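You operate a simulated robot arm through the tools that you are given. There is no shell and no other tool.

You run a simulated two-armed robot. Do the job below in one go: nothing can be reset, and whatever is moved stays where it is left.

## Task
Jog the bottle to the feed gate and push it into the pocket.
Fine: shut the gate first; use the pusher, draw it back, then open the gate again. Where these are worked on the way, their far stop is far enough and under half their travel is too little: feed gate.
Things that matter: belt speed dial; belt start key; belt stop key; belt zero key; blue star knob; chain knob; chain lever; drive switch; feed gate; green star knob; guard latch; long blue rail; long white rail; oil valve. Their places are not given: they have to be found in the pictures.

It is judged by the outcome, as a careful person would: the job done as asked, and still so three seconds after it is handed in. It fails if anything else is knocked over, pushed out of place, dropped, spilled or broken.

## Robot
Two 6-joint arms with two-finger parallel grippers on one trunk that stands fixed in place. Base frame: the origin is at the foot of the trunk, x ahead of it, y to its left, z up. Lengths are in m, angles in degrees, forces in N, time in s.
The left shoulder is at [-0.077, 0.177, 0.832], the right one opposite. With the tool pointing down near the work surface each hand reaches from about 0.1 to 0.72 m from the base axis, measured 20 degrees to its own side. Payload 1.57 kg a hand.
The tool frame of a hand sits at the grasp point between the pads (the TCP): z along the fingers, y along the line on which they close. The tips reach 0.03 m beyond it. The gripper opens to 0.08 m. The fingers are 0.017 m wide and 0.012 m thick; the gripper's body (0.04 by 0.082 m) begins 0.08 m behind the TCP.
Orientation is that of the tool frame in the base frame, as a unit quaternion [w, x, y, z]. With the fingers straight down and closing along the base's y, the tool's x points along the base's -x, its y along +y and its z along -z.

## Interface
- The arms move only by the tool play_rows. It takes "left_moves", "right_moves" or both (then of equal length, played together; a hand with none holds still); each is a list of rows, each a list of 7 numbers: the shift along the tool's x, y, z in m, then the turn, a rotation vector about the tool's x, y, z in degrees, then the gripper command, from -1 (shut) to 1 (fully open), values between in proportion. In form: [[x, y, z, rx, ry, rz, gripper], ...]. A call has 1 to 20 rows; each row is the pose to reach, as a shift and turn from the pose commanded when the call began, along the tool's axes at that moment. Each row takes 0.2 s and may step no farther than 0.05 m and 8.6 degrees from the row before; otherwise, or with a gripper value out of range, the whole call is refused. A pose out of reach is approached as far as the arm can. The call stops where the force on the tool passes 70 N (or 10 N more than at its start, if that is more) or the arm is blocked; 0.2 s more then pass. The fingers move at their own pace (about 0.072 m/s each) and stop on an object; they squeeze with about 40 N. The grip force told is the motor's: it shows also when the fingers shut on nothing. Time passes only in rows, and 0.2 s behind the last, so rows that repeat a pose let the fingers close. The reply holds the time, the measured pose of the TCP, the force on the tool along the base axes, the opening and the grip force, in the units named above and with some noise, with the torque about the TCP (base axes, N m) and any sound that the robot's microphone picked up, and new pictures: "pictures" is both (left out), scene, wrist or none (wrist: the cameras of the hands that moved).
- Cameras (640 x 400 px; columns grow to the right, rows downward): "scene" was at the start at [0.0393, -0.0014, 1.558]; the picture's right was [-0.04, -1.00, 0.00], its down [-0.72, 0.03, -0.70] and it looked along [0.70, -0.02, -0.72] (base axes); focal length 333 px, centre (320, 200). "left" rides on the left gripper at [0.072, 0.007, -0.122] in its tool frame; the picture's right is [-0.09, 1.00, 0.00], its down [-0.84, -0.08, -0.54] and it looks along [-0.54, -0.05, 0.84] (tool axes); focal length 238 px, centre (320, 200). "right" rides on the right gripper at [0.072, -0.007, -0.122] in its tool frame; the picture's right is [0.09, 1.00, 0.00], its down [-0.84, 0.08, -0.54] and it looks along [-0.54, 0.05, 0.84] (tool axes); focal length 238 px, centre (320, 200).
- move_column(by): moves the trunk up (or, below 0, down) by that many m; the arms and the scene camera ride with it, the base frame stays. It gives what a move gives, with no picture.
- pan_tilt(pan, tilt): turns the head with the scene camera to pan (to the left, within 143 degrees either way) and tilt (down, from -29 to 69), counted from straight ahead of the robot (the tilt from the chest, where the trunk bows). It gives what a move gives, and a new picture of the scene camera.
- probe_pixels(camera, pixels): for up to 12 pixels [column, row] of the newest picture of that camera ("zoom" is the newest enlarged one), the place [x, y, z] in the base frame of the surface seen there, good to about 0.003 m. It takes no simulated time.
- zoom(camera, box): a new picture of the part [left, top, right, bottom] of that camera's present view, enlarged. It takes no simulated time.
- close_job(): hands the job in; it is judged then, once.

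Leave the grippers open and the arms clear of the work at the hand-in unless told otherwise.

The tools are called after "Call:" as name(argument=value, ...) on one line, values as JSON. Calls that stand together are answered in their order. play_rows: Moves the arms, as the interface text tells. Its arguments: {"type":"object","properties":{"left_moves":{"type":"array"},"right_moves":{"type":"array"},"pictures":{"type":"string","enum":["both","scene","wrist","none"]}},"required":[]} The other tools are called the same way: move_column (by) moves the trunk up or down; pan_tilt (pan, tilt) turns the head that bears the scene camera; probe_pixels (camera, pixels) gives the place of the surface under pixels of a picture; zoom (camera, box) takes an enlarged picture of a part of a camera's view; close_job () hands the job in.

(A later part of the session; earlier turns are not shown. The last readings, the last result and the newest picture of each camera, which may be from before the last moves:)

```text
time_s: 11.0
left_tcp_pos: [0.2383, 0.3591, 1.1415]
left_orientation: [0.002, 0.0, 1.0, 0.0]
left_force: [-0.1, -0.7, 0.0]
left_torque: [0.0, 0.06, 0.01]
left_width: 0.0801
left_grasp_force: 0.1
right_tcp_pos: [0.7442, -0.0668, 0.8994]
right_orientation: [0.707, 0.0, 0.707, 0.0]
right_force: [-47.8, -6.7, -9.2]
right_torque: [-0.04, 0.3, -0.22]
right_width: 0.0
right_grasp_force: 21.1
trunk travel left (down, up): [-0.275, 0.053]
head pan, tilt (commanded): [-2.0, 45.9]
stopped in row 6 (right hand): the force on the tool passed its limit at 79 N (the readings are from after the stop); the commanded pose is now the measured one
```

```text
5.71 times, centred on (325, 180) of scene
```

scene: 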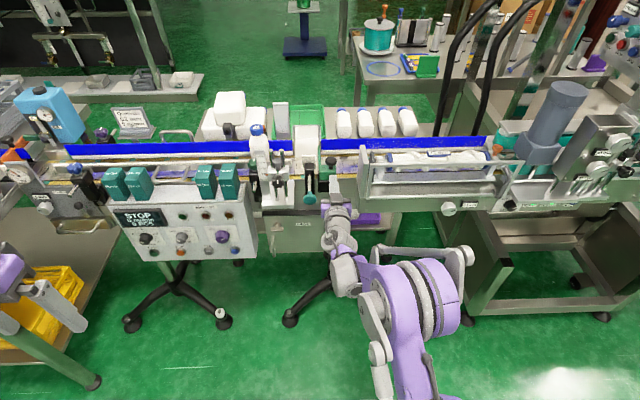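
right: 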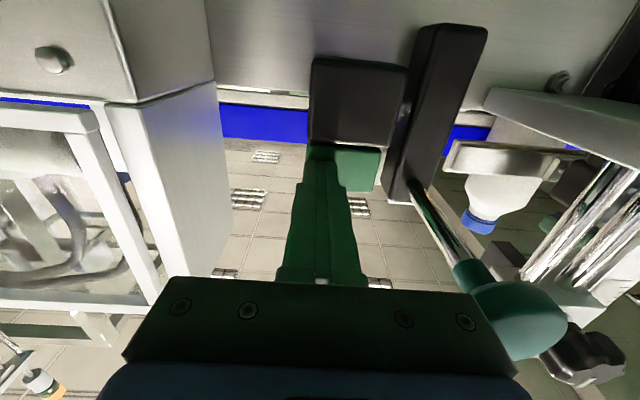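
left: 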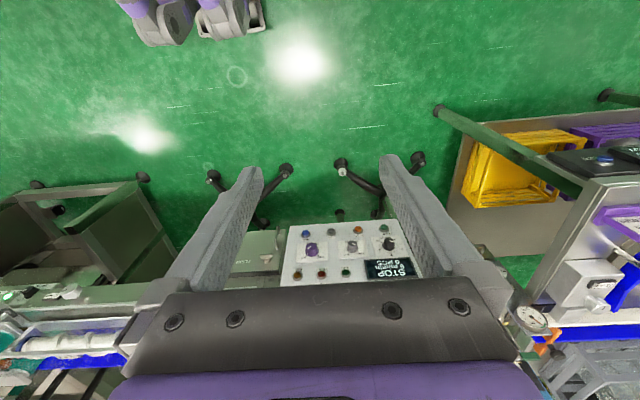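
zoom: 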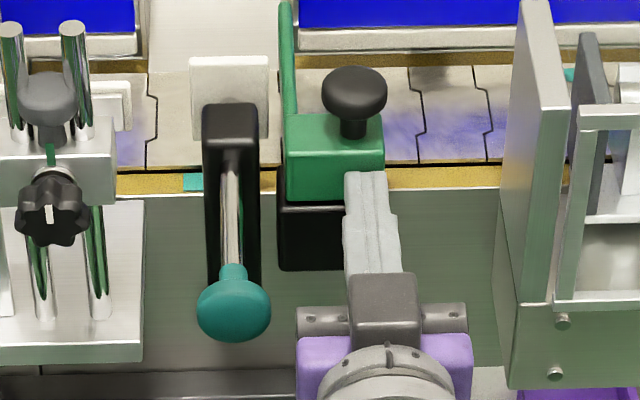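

The gate hit its far stop (force rose at box travel ≈0.09) and its plate now spans the belt. I back the right hand straight off, and zoom the JOG key to probe it.

Call:
play_rows(right_moves=[[0, 0, -0.02, 0, 0, 0, -1], [0, 0, -0.06, 0, 0, 0, -1], [0, 0, -0.1, 0, 0, 0, -1], [0, 0, -0.14, 0, 0, 0, -1], [0, 0, -0.16, 0, 0, 0, -1]], pictures="scene")

Call:
zoom(camera="scene", box=[195, 230, 225, 265])

```text
time_s: 12.2
left_tcp_pos: [0.2422, 0.3603, 1.1389]
left_orientation: [0.0, -0.001, 1.0, 0.0]
left_force: [0.0, 0.2, -0.3]
left_torque: [-0.01, 0.0, 0.04]
left_width: 0.0801
left_grasp_force: 0.0
right_tcp_pos: [0.589, -0.0678, 0.8965]
right_orientation: [0.707, -0.002, 0.707, 0.002]
right_force: [-0.6, 0.8, -0.6]
right_torque: [0.02, -0.01, -0.02]
right_width: 0.0
right_grasp_force: 21.4
trunk travel left (down, up): [-0.275, 0.053]
head pan, tilt (commanded): [-2.0, 45.9]
```

scene: 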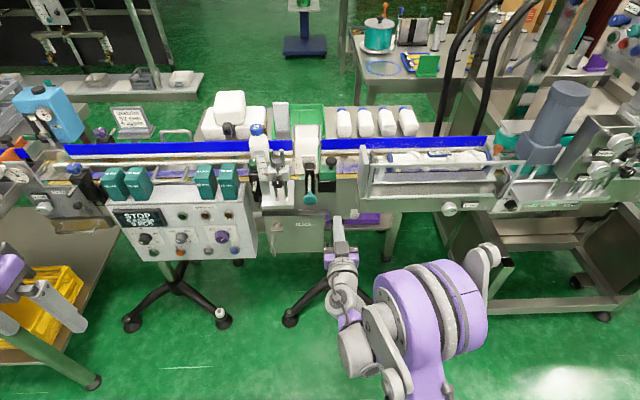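

```text
11.43 times, centred on (210, 248) of scene
```

zoom: 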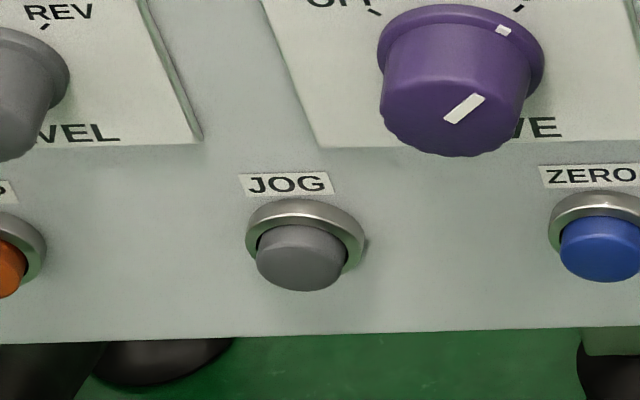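

Call:
probe_pixels(camera="zoom", pixels=[[302, 270], [302, 240], [302, 285], [262, 262], [342, 262], [302, 207], [250, 240], [360, 240], [302, 310], [200, 250], [420, 250], [420, 170]])

```text
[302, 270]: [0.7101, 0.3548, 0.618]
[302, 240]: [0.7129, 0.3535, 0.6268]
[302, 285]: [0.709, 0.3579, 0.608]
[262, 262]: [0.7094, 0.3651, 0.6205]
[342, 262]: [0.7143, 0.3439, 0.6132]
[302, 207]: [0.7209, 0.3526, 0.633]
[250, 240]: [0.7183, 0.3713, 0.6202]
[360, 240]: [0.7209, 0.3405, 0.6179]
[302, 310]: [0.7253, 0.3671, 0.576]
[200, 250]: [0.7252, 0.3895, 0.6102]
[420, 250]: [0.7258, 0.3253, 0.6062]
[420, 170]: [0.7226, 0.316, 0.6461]
```

JOG cap: face at x≈0.709, centre y≈0.3555, z≈0.617. I bring the left hand down and forward while levelling its fingers, gripper shut, to in front of the JOG key (first part).

Call:
play_rows(left_moves=[[-0.0239, 0, 0.0348, 0, -6, 0, 0], [-0.0478, 0, 0.0696, 0, -12, 0, -1], [-0.0717, 0, 0.1044, 0, -18, 0, -1], [-0.0956, -0.001, 0.1392, 0, -24, 0, -1], [-0.1195, -0.001, 0.174, 0, -30, 0, -1], [-0.1434, -0.002, 0.2088, 0, -36, 0, -1], [-0.1673, -0.002, 0.2436, 0, -42, 0, -1], [-0.1912, -0.002, 0.2784, 0, -48, 0, -1]], pictures="both")

```text
time_s: 14.0
left_tcp_pos: [0.4334, 0.3611, 0.857]
left_orientation: [0.406, -0.001, 0.914, -0.001]
left_force: [0.8, 0.0, -0.3]
left_torque: [0.01, 0.0, -0.01]
left_width: 0.0
left_grasp_force: 21.5
right_tcp_pos: [0.5893, -0.068, 0.8959]
right_orientation: [0.706, 0.0, 0.708, 0.0]
right_force: [-0.8, 0.1, -0.7]
right_torque: [-0.03, 0.0, -0.04]
right_width: 0.0
right_grasp_force: 21.4
trunk travel left (down, up): [-0.275, 0.053]
head pan, tilt (commanded): [-2.0, 45.9]
```

scene: 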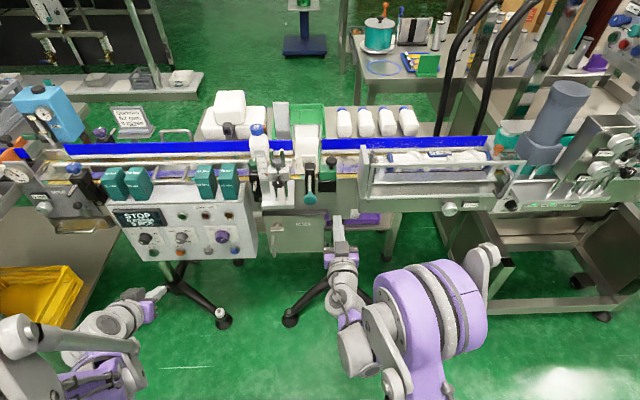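
left: 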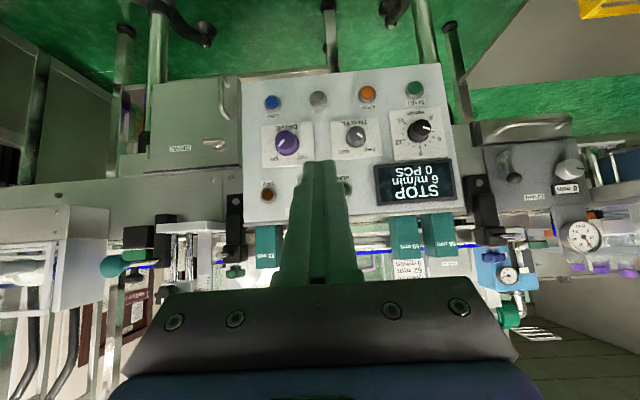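

The left hand is coming along well. I finish the approach to in front of JOG (TCP ≈ (0.60, 0.3555, 0.617)).

Call:
play_rows(left_moves=[[0.0095, -0.0008, 0.0406, 0, -6, 0, -1], [0.0191, -0.0016, 0.0813, 0, -12, 0, -1], [0.0286, -0.0024, 0.1219, 0, -18, 0, -1], [0.0382, -0.0031, 0.1625, 0, -24, 0, -1], [0.0477, -0.0039, 0.2031, 0, -30, 0, -1], [0.0573, -0.0047, 0.2438, 0, -36, 0, -1], [0.0668, -0.0055, 0.2844, 0, -42, 0, -1], [0.0668, -0.0055, 0.2844, 0, -42, 0, -1]], pictures="both")

```text
time_s: 15.8
left_tcp_pos: [0.6063, 0.3513, 0.6557]
left_orientation: [0.706, 0.0, 0.708, 0.0]
left_force: [0.1, 0.0, 0.3]
left_torque: [0.02, 0.0, 0.03]
left_width: 0.0003
left_grasp_force: 21.4
left hand out of reach, approached as far as the arm can: row 3, 4, 5, 6, 7, 8
right_tcp_pos: [0.5882, -0.0679, 0.895]
right_orientation: [0.707, 0.0, 0.707, 0.0]
right_force: [-0.4, 0.7, -0.4]
right_torque: [-0.01, -0.02, 0.0]
right_width: 0.0
right_grasp_force: 21.8
trunk travel left (down, up): [-0.275, 0.053]
head pan, tilt (commanded): [-2.0, 45.9]
```

scene: 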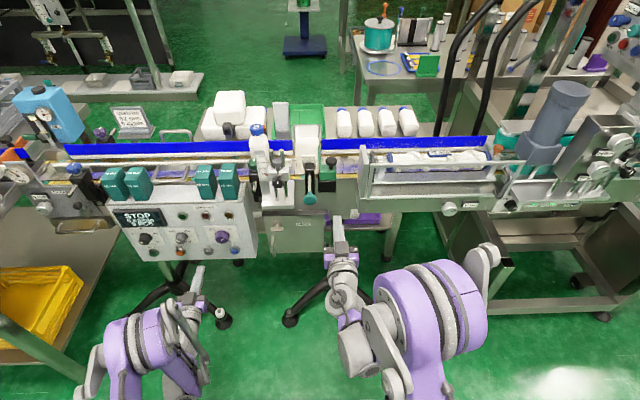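
left: 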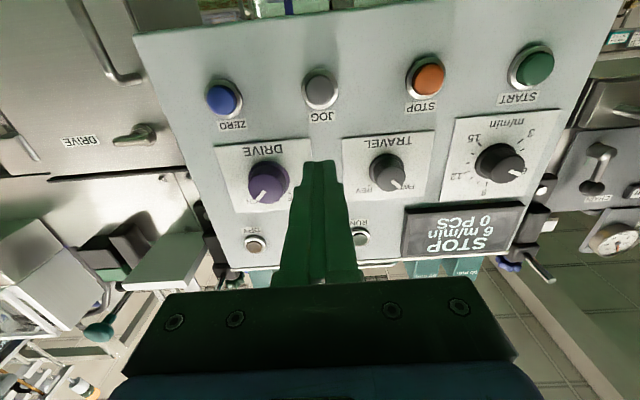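

The arm cannot get low enough with level fingers (stopped at z=0.656 instead of 0.617). I'll lower the trunk by 0.08 m; both hands are in free space.

Call:
move_column(by=-0.08)

```text
time_s: 16.9
left_tcp_pos: [0.6027, 0.3524, 0.5747]
left_orientation: [0.707, 0.0, 0.707, 0.0]
left_force: [-0.6, -1.0, -0.6]
left_torque: [0.0, 0.01, 0.01]
left_width: 0.0001
left_grasp_force: 20.8
right_tcp_pos: [0.5903, -0.0677, 0.8184]
right_orientation: [0.706, 0.0, 0.708, 0.0]
right_force: [-0.1, 0.2, 0.0]
right_torque: [0.03, -0.01, -0.02]
right_width: 0.0001
right_grasp_force: 21.1
trunk travel left (down, up): [-0.195, 0.133]
head pan, tilt (commanded): [-2.0, 45.9]
```

Now the left hand is at z=0.575. I raise it by about 0.04 and check the result before approaching.

Call:
play_rows(left_moves=[[-0.02, 0.002, 0, 0, 0, 0, -1], [-0.042, 0.003, 0, 0, 0, 0, -1], [-0.042, 0.003, 0, 0, 0, 0, -1]], pictures="both")

```text
time_s: 17.7
left_tcp_pos: [0.601, 0.3555, 0.6157]
left_orientation: [0.707, 0.0, 0.707, 0.0]
left_force: [0.2, 0.8, -0.5]
left_torque: [0.01, -0.02, 0.0]
left_width: 0.0
left_grasp_force: 21.3
right_tcp_pos: [0.5898, -0.0669, 0.8166]
right_orientation: [0.707, -0.002, 0.707, 0.002]
right_force: [-0.5, 0.3, 0.1]
right_torque: [0.0, -0.02, 0.01]
right_width: 0.0
right_grasp_force: 21.3
trunk travel left (down, up): [-0.195, 0.133]
head pan, tilt (commanded): [-2.0, 45.9]
```

scene: 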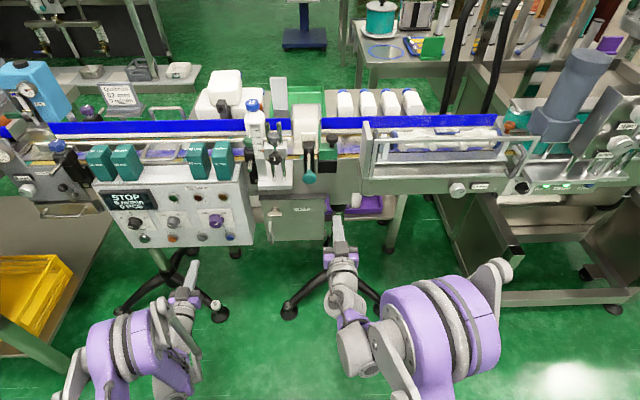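
left: 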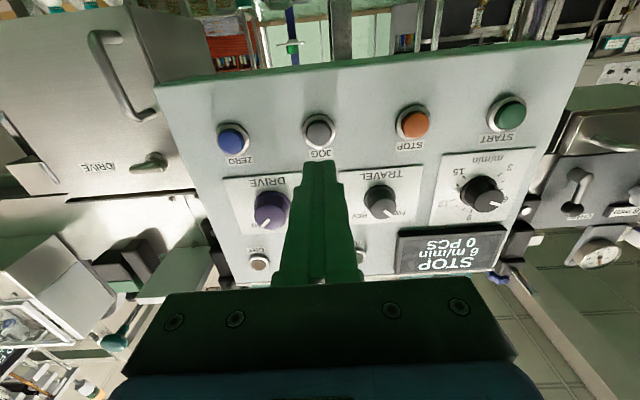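

The left fingers are lined up with JOG (wrist view key at (320,130)). I move closer, tips to about x=0.695, and check alignment.

Call:
play_rows(left_moves=[[0, 0, 0.03, 0, 0, 0, -1], [0, 0, 0.055, 0, 0, 0, -1], [0, 0, 0.064, 0, 0, 0, -1], [0, 0, 0.064, 0, 0, 0, -1]], pictures="both")

Call:
zoom(camera="left", box=[270, 120, 370, 190])

Call:
zoom(camera="scene", box=[180, 215, 240, 265])

```text
time_s: 18.7
left_tcp_pos: [0.6646, 0.3544, 0.6163]
left_orientation: [0.707, 0.001, 0.707, 0.0]
left_force: [0.6, 0.0, -0.2]
left_torque: [-0.02, -0.01, 0.01]
left_width: 0.0002
left_grasp_force: 20.9
right_tcp_pos: [0.5902, -0.0675, 0.8176]
right_orientation: [0.706, -0.001, 0.708, 0.002]
right_force: [-0.6, -0.3, 0.6]
right_torque: [0.01, 0.0, 0.02]
right_width: 0.0002
right_grasp_force: 21.3
trunk travel left (down, up): [-0.195, 0.133]
head pan, tilt (commanded): [-2.0, 45.9]
```

scene: 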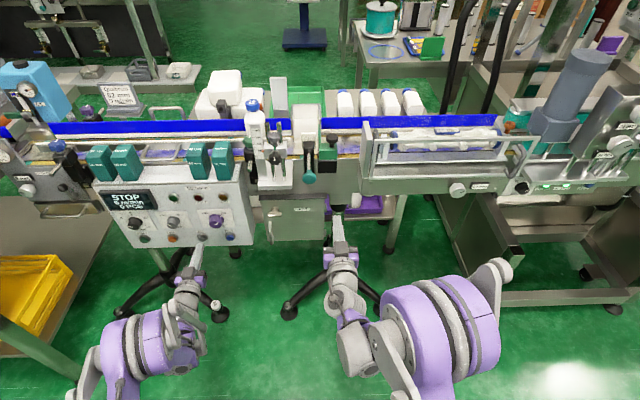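
left: 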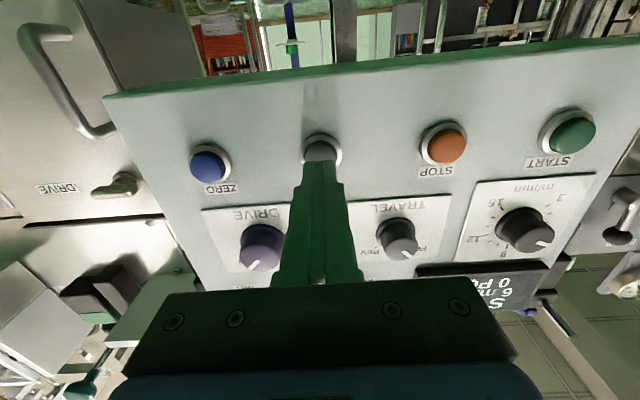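

```text
5.71 times, centred on (320, 155) of left
```

zoom: 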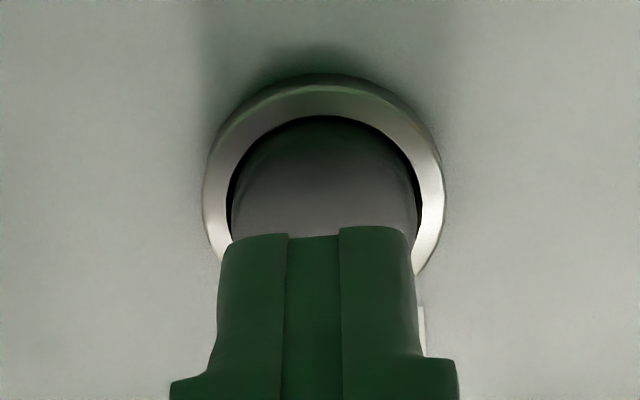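

```text
8.00 times, centred on (210, 240) of scene
```

zoom: 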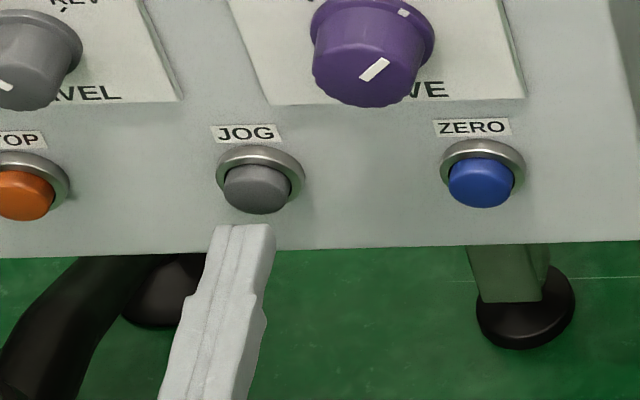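

The fingertips face the JOG cap squarely. I make a short test press: in 18 mm, hold briefly, and back, to see the belt's response.

Call:
play_rows(left_moves=[[0, 0, 0.011, 0, 0, 0, -1], [0, 0, 0.016, 0, 0, 0, -1], [0, 0, 0.018, 0, 0, 0, -1], [0, 0, 0.018, 0, 0, 0, -1], [0, 0, 0.005, 0, 0, 0, -1]], pictures="both")

Call:
zoom(camera="scene", box=[100, 90, 350, 250])

```text
time_s: 19.9
left_tcp_pos: [0.6708, 0.3544, 0.6171]
left_orientation: [0.707, 0.0, 0.707, 0.0]
left_force: [-0.7, 0.3, 0.8]
left_torque: [0.01, 0.0, -0.01]
left_width: 0.0
left_grasp_force: 21.4
right_tcp_pos: [0.5903, -0.0675, 0.8176]
right_orientation: [0.706, 0.0, 0.708, 0.0]
right_force: [0.8, -0.2, 1.6]
right_torque: [-0.01, -0.01, 0.02]
right_width: 0.0002
right_grasp_force: 21.7
trunk travel left (down, up): [-0.195, 0.133]
head pan, tilt (commanded): [-2.0, 45.9]
heard: click
```

scene: 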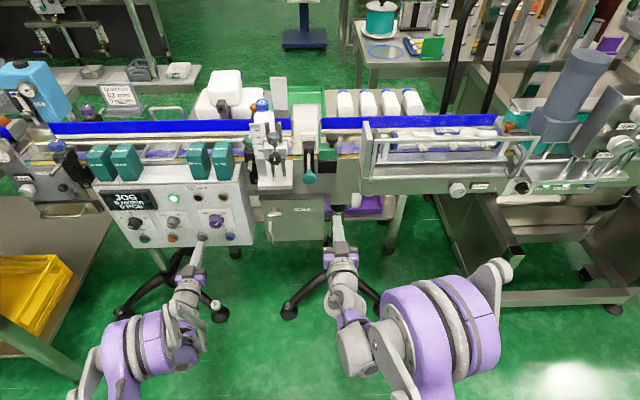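
left: 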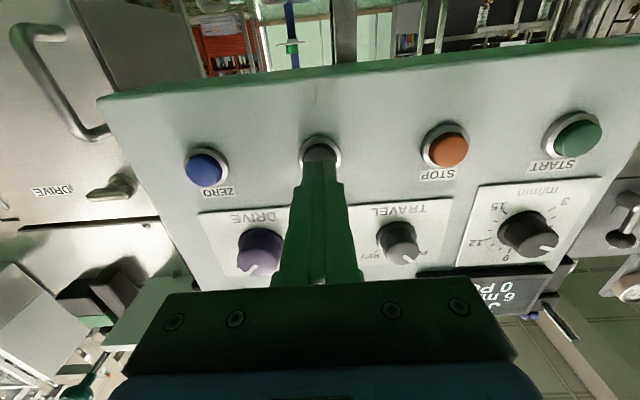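

```text
2.50 times, centred on (225, 170) of scene
```

zoom: 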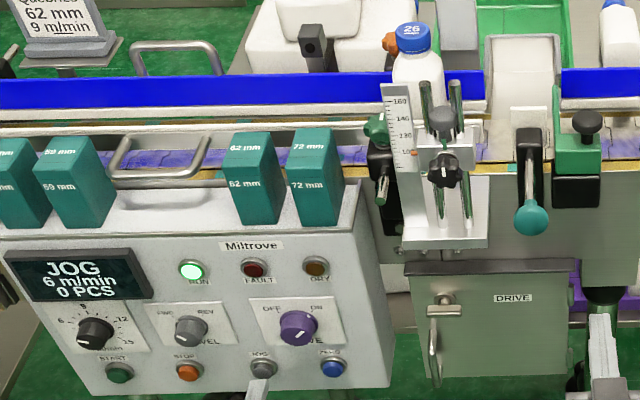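

The belt responded: display "JOG", RUN lit, and the bottle moved right (cap now about (262,106)). I wait one row with the key released to see whether it stops.

Call:
play_rows(left_moves=[[0, 0, -0.004, 0, 0, 0, -1]], pictures="scene")

Call:
zoom(camera="scene", box=[100, 90, 350, 250])

```text
time_s: 20.3
left_tcp_pos: [0.6651, 0.3565, 0.6166]
left_orientation: [0.707, 0.0, 0.707, 0.0]
left_force: [-0.4, -0.2, -0.8]
left_torque: [0.0, 0.01, 0.0]
left_width: 0.0
left_grasp_force: 20.9
right_tcp_pos: [0.5906, -0.0664, 0.8174]
right_orientation: [0.707, -0.001, 0.707, 0.001]
right_force: [-0.4, 0.9, -0.1]
right_torque: [0.0, 0.0, -0.03]
right_width: 0.0
right_grasp_force: 21.5
trunk travel left (down, up): [-0.195, 0.133]
head pan, tilt (commanded): [-2.0, 45.9]
```

scene: 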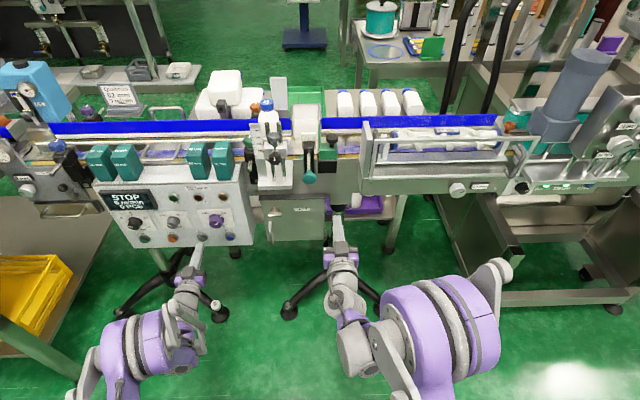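

```text
2.50 times, centred on (225, 170) of scene
```

zoom: 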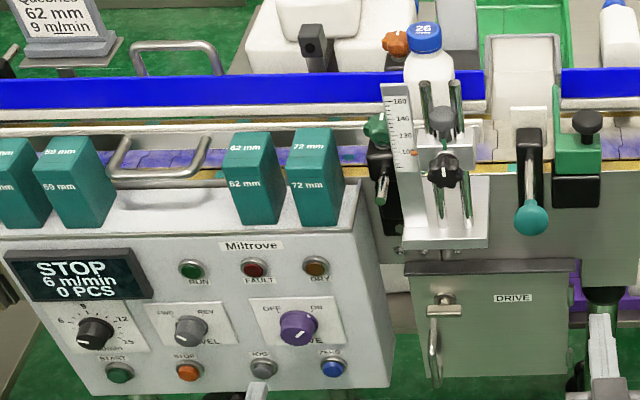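

It stops on release. I probe the bottle cap at (267,103) to find how far it moved.

Call:
probe_pixels(camera="scene", pixels=[[267, 102], [266, 118], [308, 130], [331, 138]])

```text
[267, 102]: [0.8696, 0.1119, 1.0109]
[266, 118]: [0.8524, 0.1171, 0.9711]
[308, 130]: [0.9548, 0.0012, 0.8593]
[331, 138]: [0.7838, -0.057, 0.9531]
```

The bottle moved about 0.04 m to y≈0.113. It needs about 0.11 more. I press again a little longer (aiming for ≈0.08).

Call:
play_rows(left_moves=[[0, 0, 0.01, 0, 0, 0, -1], [0, 0, 0.015, 0, 0, 0, -1], [0, 0, 0.017, 0, 0, 0, -1], [0, 0, 0.017, 0, 0, 0, -1], [0, 0, 0.017, 0, 0, 0, -1], [0, 0, 0.004, 0, 0, 0, -1], [0, 0, 0, 0, 0, 0, -1]], pictures="scene")

Call:
zoom(camera="scene", box=[100, 90, 350, 250])

```text
time_s: 21.9
left_tcp_pos: [0.6657, 0.3553, 0.6161]
left_orientation: [0.707, 0.0, 0.707, -0.001]
left_force: [0.2, 0.1, -0.9]
left_torque: [0.01, 0.04, -0.02]
left_width: 0.0002
left_grasp_force: 21.2
right_tcp_pos: [0.5904, -0.0666, 0.8163]
right_orientation: [0.707, -0.001, 0.707, 0.001]
right_force: [0.2, 0.8, -0.5]
right_torque: [0.01, 0.02, 0.02]
right_width: 0.0
right_grasp_force: 20.5
trunk travel left (down, up): [-0.195, 0.133]
head pan, tilt (commanded): [-2.0, 45.9]
heard: click
```

scene: 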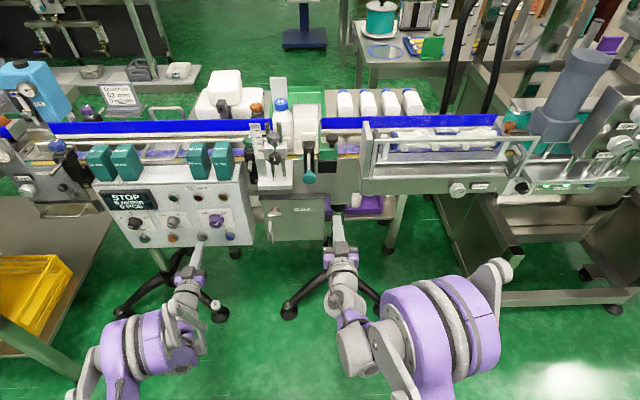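

```text
2.50 times, centred on (225, 170) of scene
```

zoom: 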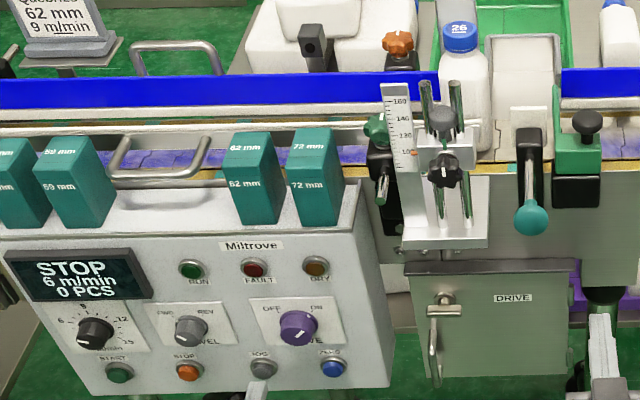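

Call:
probe_pixels(camera="scene", pixels=[[281, 102], [281, 118], [274, 125], [290, 125]])

```text
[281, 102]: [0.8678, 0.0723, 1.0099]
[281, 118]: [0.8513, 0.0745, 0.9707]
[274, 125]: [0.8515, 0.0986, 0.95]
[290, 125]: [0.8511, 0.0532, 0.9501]
```

The bottle is now at y≈0.073, moving ≈0.04 per press. I press again with a slightly longer hold (≈0.055).

Call:
play_rows(left_moves=[[0, 0, 0.01, 0, 0, 0, -1], [0, 0, 0.015, 0, 0, 0, -1], [0, 0, 0.017, 0, 0, 0, -1], [0, 0, 0.017, 0, 0, 0, -1], [0, 0, 0.017, 0, 0, 0, -1], [0, 0, 0.017, 0, 0, 0, -1], [0, 0, 0.004, 0, 0, 0, -1], [0, 0, 0, 0, 0, 0, -1]], pictures="scene")

Call:
zoom(camera="scene", box=[240, 80, 360, 190])

```text
time_s: 23.7
left_tcp_pos: [0.6684, 0.3533, 0.6169]
left_orientation: [0.707, 0.0, 0.707, 0.001]
left_force: [-0.6, -0.3, -0.5]
left_torque: [0.0, -0.03, 0.02]
left_width: 0.0
left_grasp_force: 21.1
right_tcp_pos: [0.5902, -0.0675, 0.817]
right_orientation: [0.707, 0.0, 0.708, 0.0]
right_force: [-0.5, 0.1, 0.6]
right_torque: [-0.03, 0.03, 0.01]
right_width: 0.0
right_grasp_force: 21.6
trunk travel left (down, up): [-0.195, 0.133]
head pan, tilt (commanded): [-2.0, 45.9]
heard: click
```

scene: 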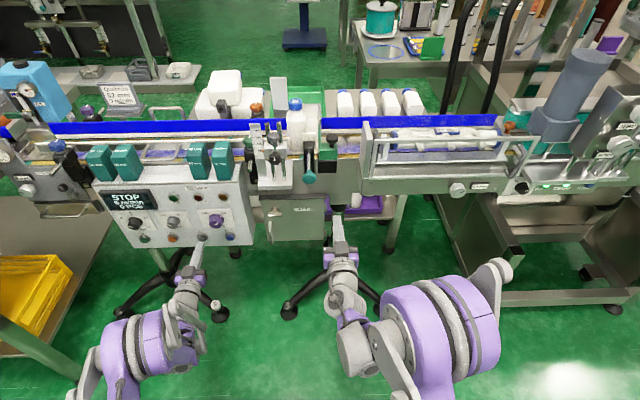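

```text
3.64 times, centred on (300, 135) of scene
```

zoom: 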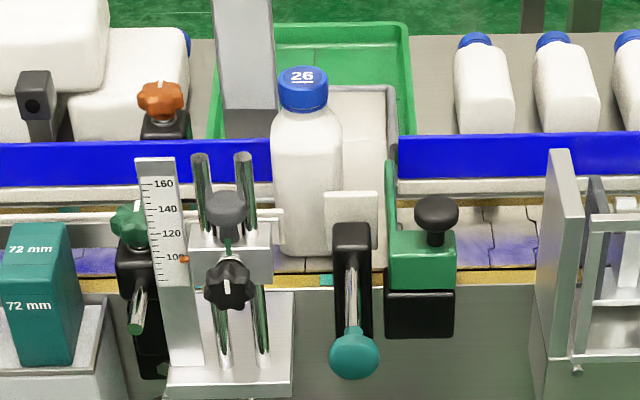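

Call:
probe_pixels(camera="zoom", pixels=[[303, 75], [278, 190], [338, 190], [308, 190], [350, 200], [392, 185], [392, 230], [380, 160]])

```text
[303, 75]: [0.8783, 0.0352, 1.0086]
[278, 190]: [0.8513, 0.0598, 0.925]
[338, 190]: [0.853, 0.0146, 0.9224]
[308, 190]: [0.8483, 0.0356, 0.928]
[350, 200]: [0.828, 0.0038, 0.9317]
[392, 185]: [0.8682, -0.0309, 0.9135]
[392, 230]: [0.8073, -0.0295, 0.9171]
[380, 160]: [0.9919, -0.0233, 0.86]
```

The bottle is at y≈0.036, leading edge ≈0.010; the gate face is at ≈-0.026. Another press like the earlier ≈0.04 m ones should bring it up to the gate.

Call:
play_rows(left_moves=[[0, 0, 0.01, 0, 0, 0, -1], [0, 0, 0.015, 0, 0, 0, -1], [0, 0, 0.017, 0, 0, 0, -1], [0, 0, 0.017, 0, 0, 0, -1], [0, 0, 0.017, 0, 0, 0, -1], [0, 0, 0.004, 0, 0, 0, -1], [0, 0, 0, 0, 0, 0, -1]], pictures="scene")

Call:
zoom(camera="scene", box=[270, 90, 350, 170])

```text
time_s: 25.3
left_tcp_pos: [0.6686, 0.3565, 0.6165]
left_orientation: [0.707, 0.001, 0.707, 0.0]
left_force: [-1.2, -0.1, -0.1]
left_torque: [-0.02, 0.0, 0.02]
left_width: 0.0
left_grasp_force: 21.9
right_tcp_pos: [0.5901, -0.0672, 0.816]
right_orientation: [0.706, 0.0, 0.708, 0.0]
right_force: [0.3, 0.4, -1.0]
right_torque: [-0.01, -0.01, 0.03]
right_width: 0.0
right_grasp_force: 20.8
trunk travel left (down, up): [-0.195, 0.133]
head pan, tilt (commanded): [-2.0, 45.9]
heard: click
```

scene: 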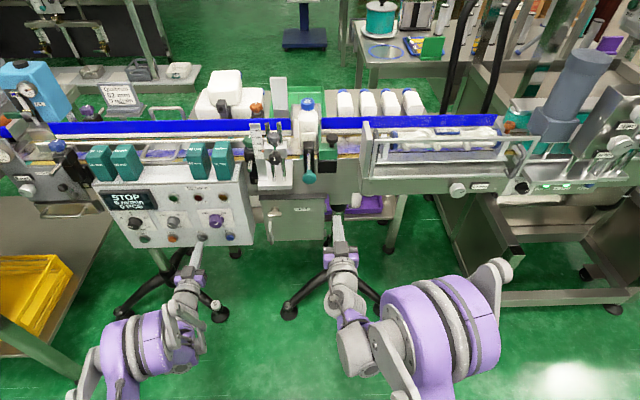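

```text
5.00 times, centred on (310, 130) of scene
```

zoom: 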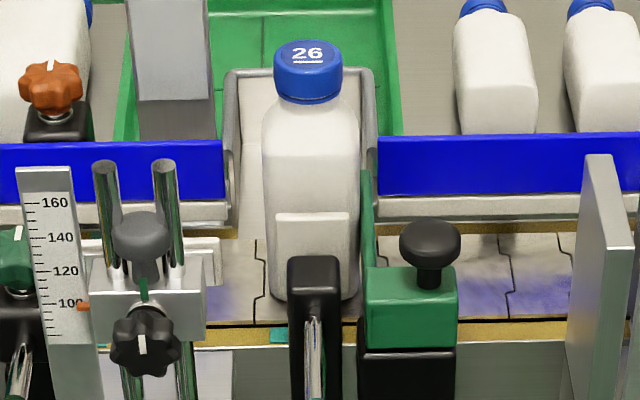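

Call:
probe_pixels(camera="zoom", pixels=[[308, 50], [268, 190], [355, 190], [310, 180], [367, 190], [368, 240], [250, 120], [355, 110], [370, 100], [232, 180]])

```text
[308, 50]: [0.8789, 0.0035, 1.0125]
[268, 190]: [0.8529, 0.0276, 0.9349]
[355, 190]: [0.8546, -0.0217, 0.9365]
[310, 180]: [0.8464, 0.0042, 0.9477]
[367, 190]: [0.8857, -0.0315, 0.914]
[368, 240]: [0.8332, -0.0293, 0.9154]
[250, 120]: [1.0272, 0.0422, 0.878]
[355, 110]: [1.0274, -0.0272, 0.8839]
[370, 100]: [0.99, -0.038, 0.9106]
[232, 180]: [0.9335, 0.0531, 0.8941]
```

The bottle stands at y≈0.003, edge at ≈-0.023, within a few mm of the gate. One very short extra press to seat it against the gate.

Call:
play_rows(left_moves=[[0, 0, 0.01, 0, 0, 0, -1], [0, 0, 0.015, 0, 0, 0, -1], [0, 0, 0.017, 0, 0, 0, -1], [0, 0, 0.004, 0, 0, 0, -1], [0, 0, 0, 0, 0, 0, -1], [0, 0, 0, 0, 0, 0, -1]], pictures="scene")

Call:
zoom(camera="scene", box=[270, 90, 350, 170])

```text
time_s: 26.7
left_tcp_pos: [0.6666, 0.3567, 0.6163]
left_orientation: [0.707, 0.0, 0.707, 0.0]
left_force: [-1.0, -0.2, 0.2]
left_torque: [0.01, 0.02, -0.03]
left_width: 0.0
left_grasp_force: 21.8
right_tcp_pos: [0.5907, -0.0671, 0.8173]
right_orientation: [0.707, -0.001, 0.708, 0.001]
right_force: [-0.1, -0.1, -0.1]
right_torque: [0.02, 0.03, -0.02]
right_width: 0.0
right_grasp_force: 21.9
trunk travel left (down, up): [-0.195, 0.133]
head pan, tilt (commanded): [-2.0, 45.9]
heard: click
```

scene: 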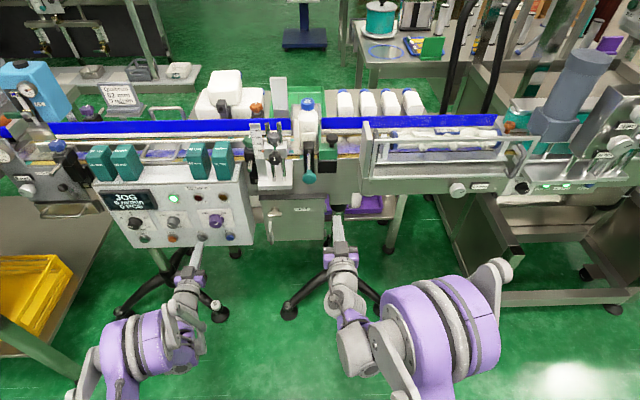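

```text
5.00 times, centred on (310, 130) of scene
```

zoom: 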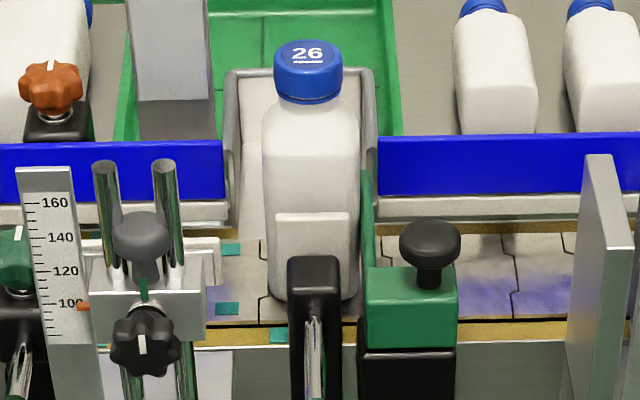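

The belt moved but the bottle stayed: it's against the gate. The display still shows JOG; it seems each press is a fixed step. I back the left hand away from the key and check that it stops.

Call:
play_rows(left_moves=[[0, 0, -0.03, 0, 0, 0, -1], [0, 0, -0.07, 0, 0, 0, -1], [0, 0, -0.1, 0, 0, 0, -1], [0, 0, -0.1, 0, 0, 0, -1]], pictures="scene")

Call:
zoom(camera="scene", box=[90, 170, 260, 260])

Call:
zoom(camera="scene", box=[270, 90, 350, 190])

```text
time_s: 27.7
left_tcp_pos: [0.5677, 0.3568, 0.6164]
left_orientation: [0.707, 0.0, 0.707, 0.0]
left_force: [-0.4, 0.3, 0.1]
left_torque: [-0.01, -0.01, 0.01]
left_width: 0.0002
left_grasp_force: 21.1
left hand out of reach, approached as far as the arm can: row 3, 4
right_tcp_pos: [0.5897, -0.0663, 0.8172]
right_orientation: [0.707, -0.001, 0.708, 0.001]
right_force: [0.0, 0.6, -0.1]
right_torque: [0.0, 0.0, 0.04]
right_width: 0.0002
right_grasp_force: 20.9
trunk travel left (down, up): [-0.195, 0.133]
head pan, tilt (commanded): [-2.0, 45.9]
```

scene: 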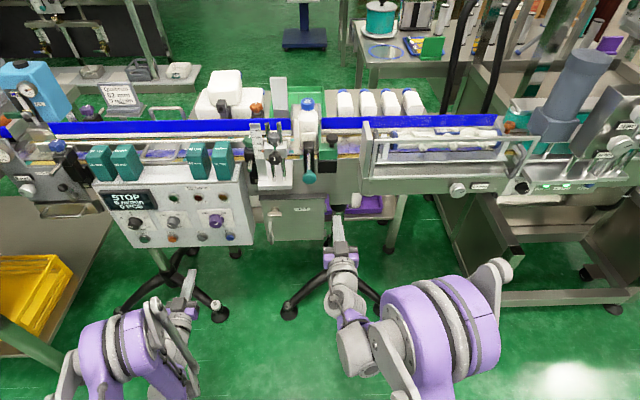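

```text
3.76 times, centred on (175, 215) of scene
```

zoom: 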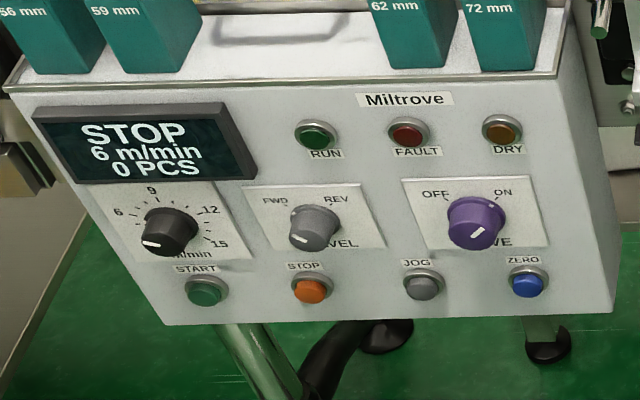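

```text
4.00 times, centred on (310, 140) of scene
```

zoom: 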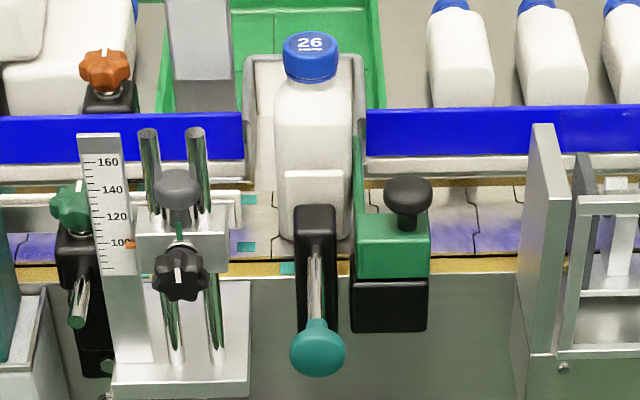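

The belt is at STOP, bottle upright against the gate. Next the pusher. I raise the trunk back by 0.08 m (hands are in free space).

Call:
move_column(by=0.08)

```text
time_s: 28.9
left_tcp_pos: [0.5989, 0.3577, 0.7231]
left_orientation: [0.721, 0.0, 0.693, 0.0]
left_force: [-0.2, -0.6, -0.7]
left_torque: [0.05, -0.04, -0.02]
left_width: 0.0001
left_grasp_force: 21.2
right_tcp_pos: [0.5893, -0.0675, 0.8975]
right_orientation: [0.706, -0.002, 0.708, 0.002]
right_force: [-0.1, 0.2, 1.6]
right_torque: [0.0, 0.01, -0.03]
right_width: 0.0
right_grasp_force: 21.6
trunk travel left (down, up): [-0.275, 0.053]
head pan, tilt (commanded): [-2.0, 45.9]
```

Now I roll the right hand by −90° (so the fingers close vertically, camera on the −y side) while moving to in front of the pusher knob at about (0.56, 0.003, 0.908), opening the gripper partway.

Call:
play_rows(right_moves=[[0, 0.005, -0.02, 0, 0, -8.2, -1], [-0.001, 0.01, -0.035, 0, 0, -16.4, -0.6], [-0.002, 0.017, -0.035, 0, 0, -24.6, -0.2], [-0.003, 0.024, -0.035, 0, 0, -32.8, 0.4], [-0.004, 0.031, -0.033, 0, 0, -41, 0.4], [-0.005, 0.038, -0.03, 0, 0, -49.2, 0.4], [-0.006, 0.045, -0.03, 0, 0, -57.4, 0.4], [-0.007, 0.052, -0.03, 0, 0, -65.6, 0.4], [-0.008, 0.059, -0.03, 0, 0, -73.8, 0.4], [-0.0095, 0.066, -0.03, 0, 0, -82, 0.4], [-0.0105, 0.0705, -0.03, 0, 0, -90, 0.4], [-0.0105, 0.0705, -0.03, 0, 0, -90, 0.4]], pictures="both")

```text
time_s: 31.5
left_tcp_pos: [0.6005, 0.3583, 0.7236]
left_orientation: [0.72, 0.0, 0.694, 0.0]
left_force: [0.1, -0.7, -0.8]
left_torque: [0.01, -0.01, 0.02]
left_width: 0.0
left_grasp_force: 21.6
right_tcp_pos: [0.5597, 0.0038, 0.9083]
right_orientation: [-0.5, 0.501, -0.499, 0.5]
right_force: [0.0, -0.3, 0.3]
right_torque: [0.04, 0.01, -0.02]
right_width: 0.0558
right_grasp_force: 0.1
trunk travel left (down, up): [-0.275, 0.053]
head pan, tilt (commanded): [-2.0, 45.9]
```

scene: 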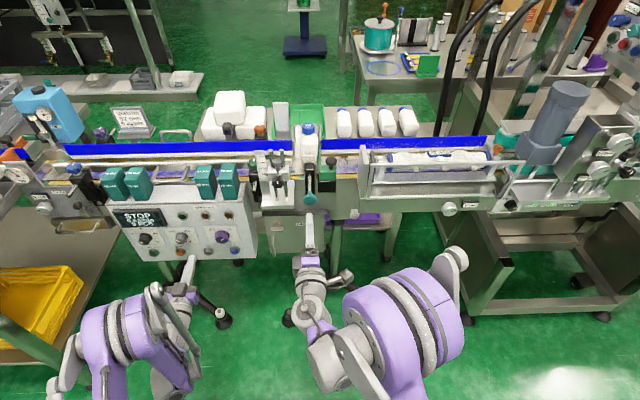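
right: 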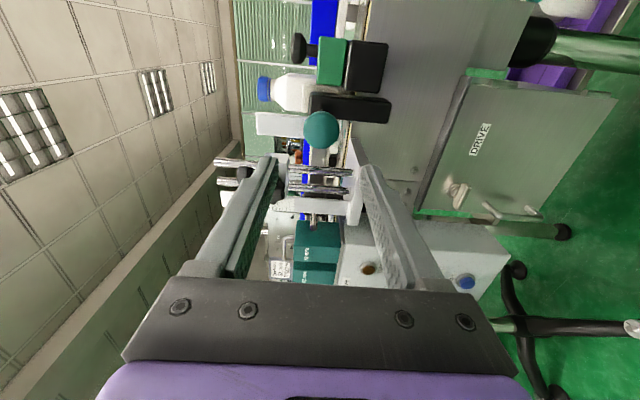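

The knob (wrist view (320,130)) is centred between the fingers. I advance 0.088 m so the fingertips straddle the knob.

Call:
play_rows(right_moves=[[0, 0, 0.03, 0, 0, 0, 0.4], [0, 0, 0.06, 0, 0, 0, 0.4], [0, 0, 0.08, 0, 0, 0, 0.4], [0, 0, 0.088, 0, 0, 0, 0.4], [0, 0, 0.088, 0, 0, 0, 0.4]], pictures="both")

Call:
zoom(camera="right", box=[240, 80, 400, 220])

Call:
zoom(camera="scene", box=[280, 150, 350, 220])

```text
time_s: 32.7
left_tcp_pos: [0.5999, 0.3567, 0.7233]
left_orientation: [0.721, 0.0, 0.693, 0.0]
left_force: [-0.3, 0.6, -0.5]
left_torque: [-0.01, -0.01, 0.0]
left_width: 0.0
left_grasp_force: 20.7
right_tcp_pos: [0.6482, 0.0044, 0.9093]
right_orientation: [-0.5, 0.501, -0.5, 0.499]
right_force: [0.2, 0.9, -0.1]
right_torque: [0.0, -0.01, 0.0]
right_width: 0.056
right_grasp_force: 0.1
trunk travel left (down, up): [-0.275, 0.053]
head pan, tilt (commanded): [-2.0, 45.9]
```

scene: 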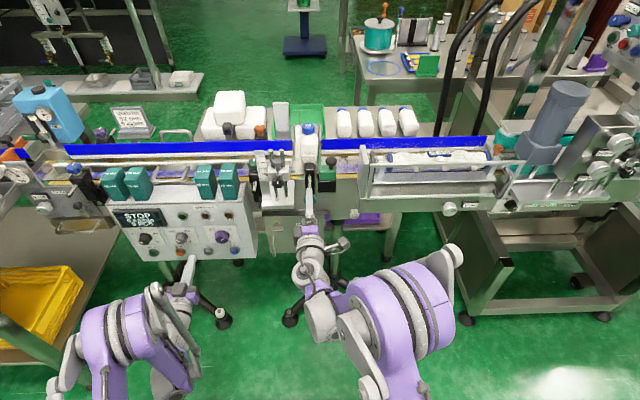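
right: 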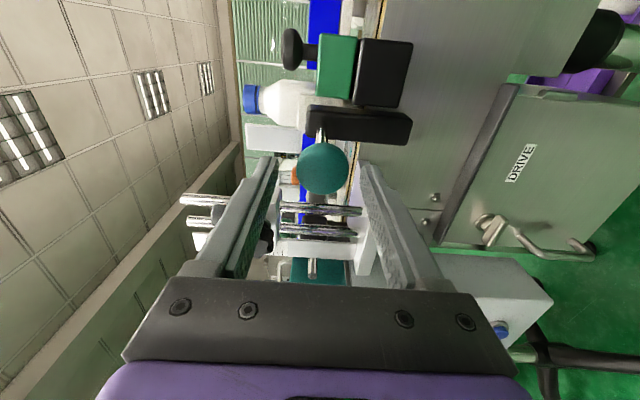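

```text
2.86 times, centred on (320, 150) of right
```

zoom: 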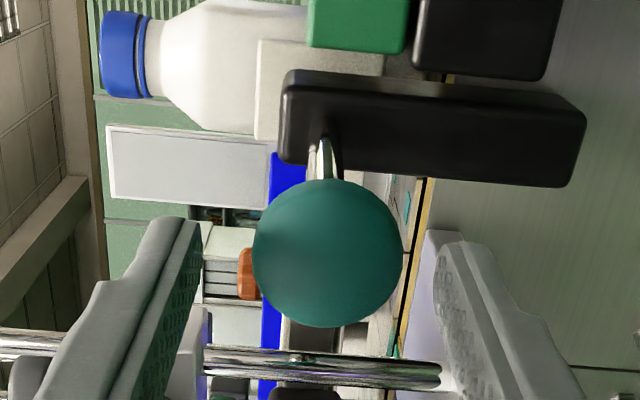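

```text
5.71 times, centred on (315, 185) of scene
```

zoom: 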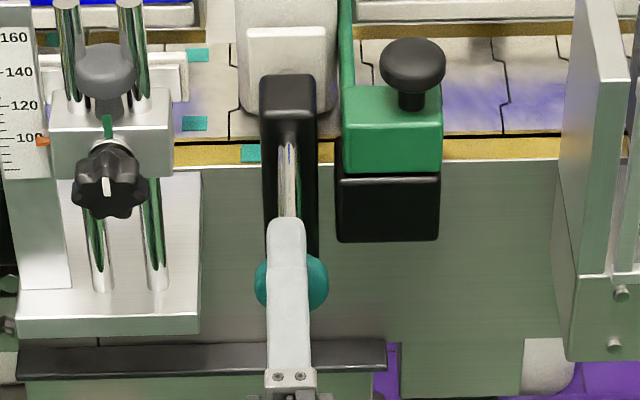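

The fingertips straddle the knob above and below. I close the gripper.

Call:
play_rows(right_moves=[[0, 0, 0, 0, 0, 0, 0], [0, 0, 0, 0, 0, 0, -0.5], [0, 0, 0, 0, 0, 0, -1], [0, 0, 0, 0, 0, 0, -1]], pictures="both")

Call:
zoom(camera="right", box=[240, 80, 400, 220])

```text
time_s: 33.7
left_tcp_pos: [0.5991, 0.3577, 0.7216]
left_orientation: [0.72, 0.001, 0.694, -0.001]
left_force: [0.7, 0.4, 0.8]
left_torque: [-0.01, 0.0, -0.01]
left_width: 0.0001
left_grasp_force: 21.0
right_tcp_pos: [0.6478, 0.0032, 0.907]
right_orientation: [0.501, -0.501, 0.5, -0.498]
right_force: [-3.6, -1.6, -21.8]
right_torque: [0.07, 0.35, 0.14]
right_width: 0.0351
right_grasp_force: 42.0
trunk travel left (down, up): [-0.275, 0.053]
head pan, tilt (commanded): [-2.0, 45.9]
```

scene: 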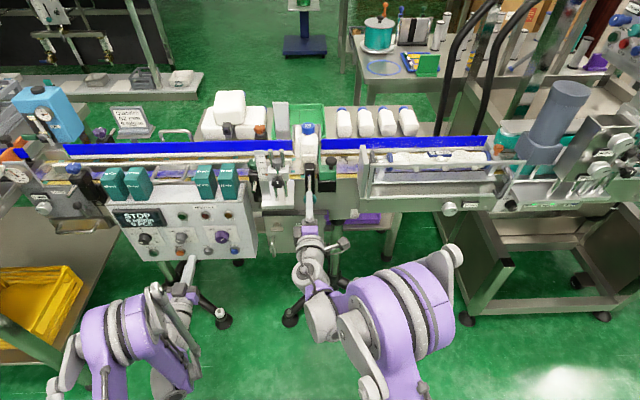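
right: 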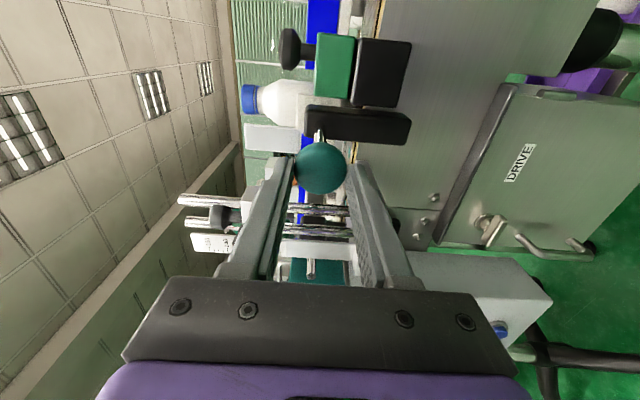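

```text
2.86 times, centred on (320, 150) of right
```

zoom: 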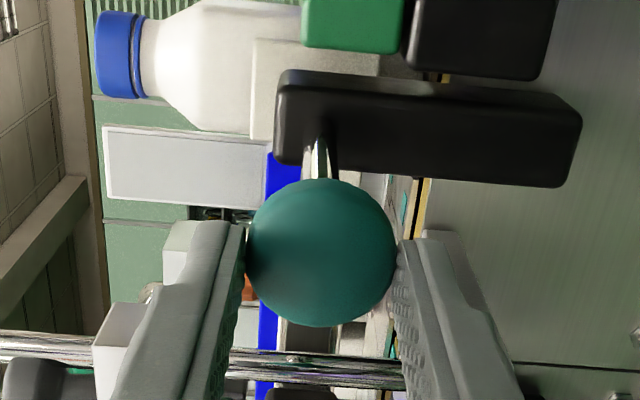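

The knob is gripped (35 mm, 42 N) with a slight downward bias, so I lower by about 1.5 mm and push forward slowly.

Call:
play_rows(right_moves=[[0, 0.0015, 0.002, 0, 0, 0, -1], [0, 0.0015, 0.008, 0, 0, 0, -1], [0, 0.0015, 0.014, 0, 0, 0, -1], [0, 0.0015, 0.02, 0, 0, 0, -1], [0, 0.0015, 0.026, 0, 0, 0, -1], [0, 0.0015, 0.032, 0, 0, 0, -1], [0, 0.0015, 0.038, 0, 0, 0, -1]], pictures="both")

Call:
zoom(camera="scene", box=[270, 110, 350, 200])

```text
time_s: 35.3
left_tcp_pos: [0.5989, 0.3565, 0.7243]
left_orientation: [0.721, 0.0, 0.693, 0.0]
left_force: [-0.3, 1.0, -0.1]
left_torque: [0.02, -0.01, -0.01]
left_width: 0.0
left_grasp_force: 21.5
right_tcp_pos: [0.685, 0.0042, 0.9072]
right_orientation: [-0.499, 0.5, -0.5, 0.501]
right_force: [-1.2, -5.5, 11.7]
right_torque: [-0.24, -0.11, 0.26]
right_width: 0.0351
right_grasp_force: 42.0
trunk travel left (down, up): [-0.275, 0.053]
head pan, tilt (commanded): [-2.0, 45.9]
```

scene: 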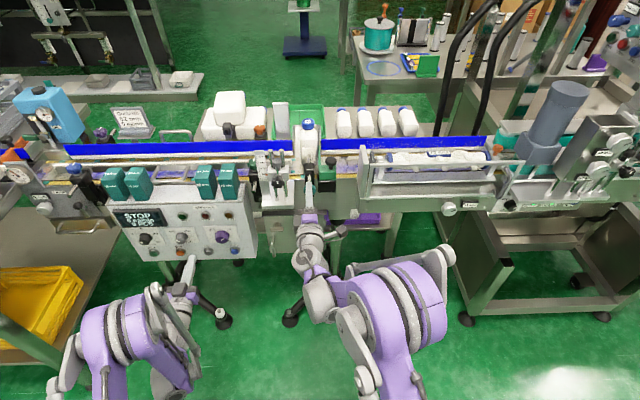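
right: 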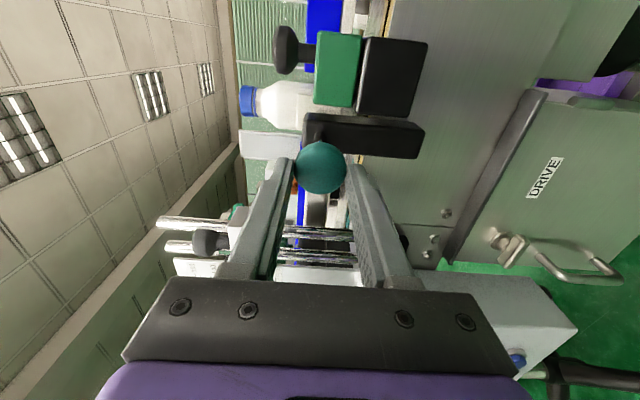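

```text
4.44 times, centred on (310, 155) of scene
```

zoom: 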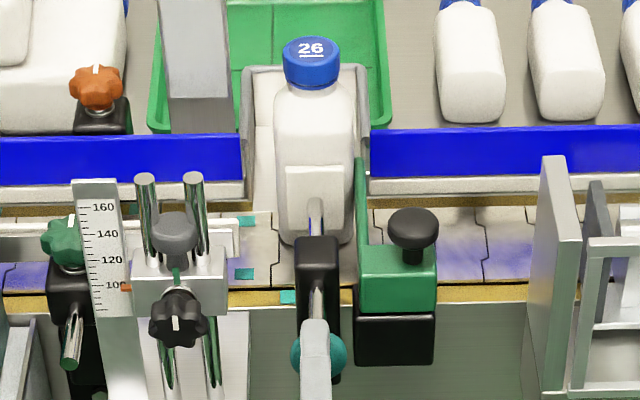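

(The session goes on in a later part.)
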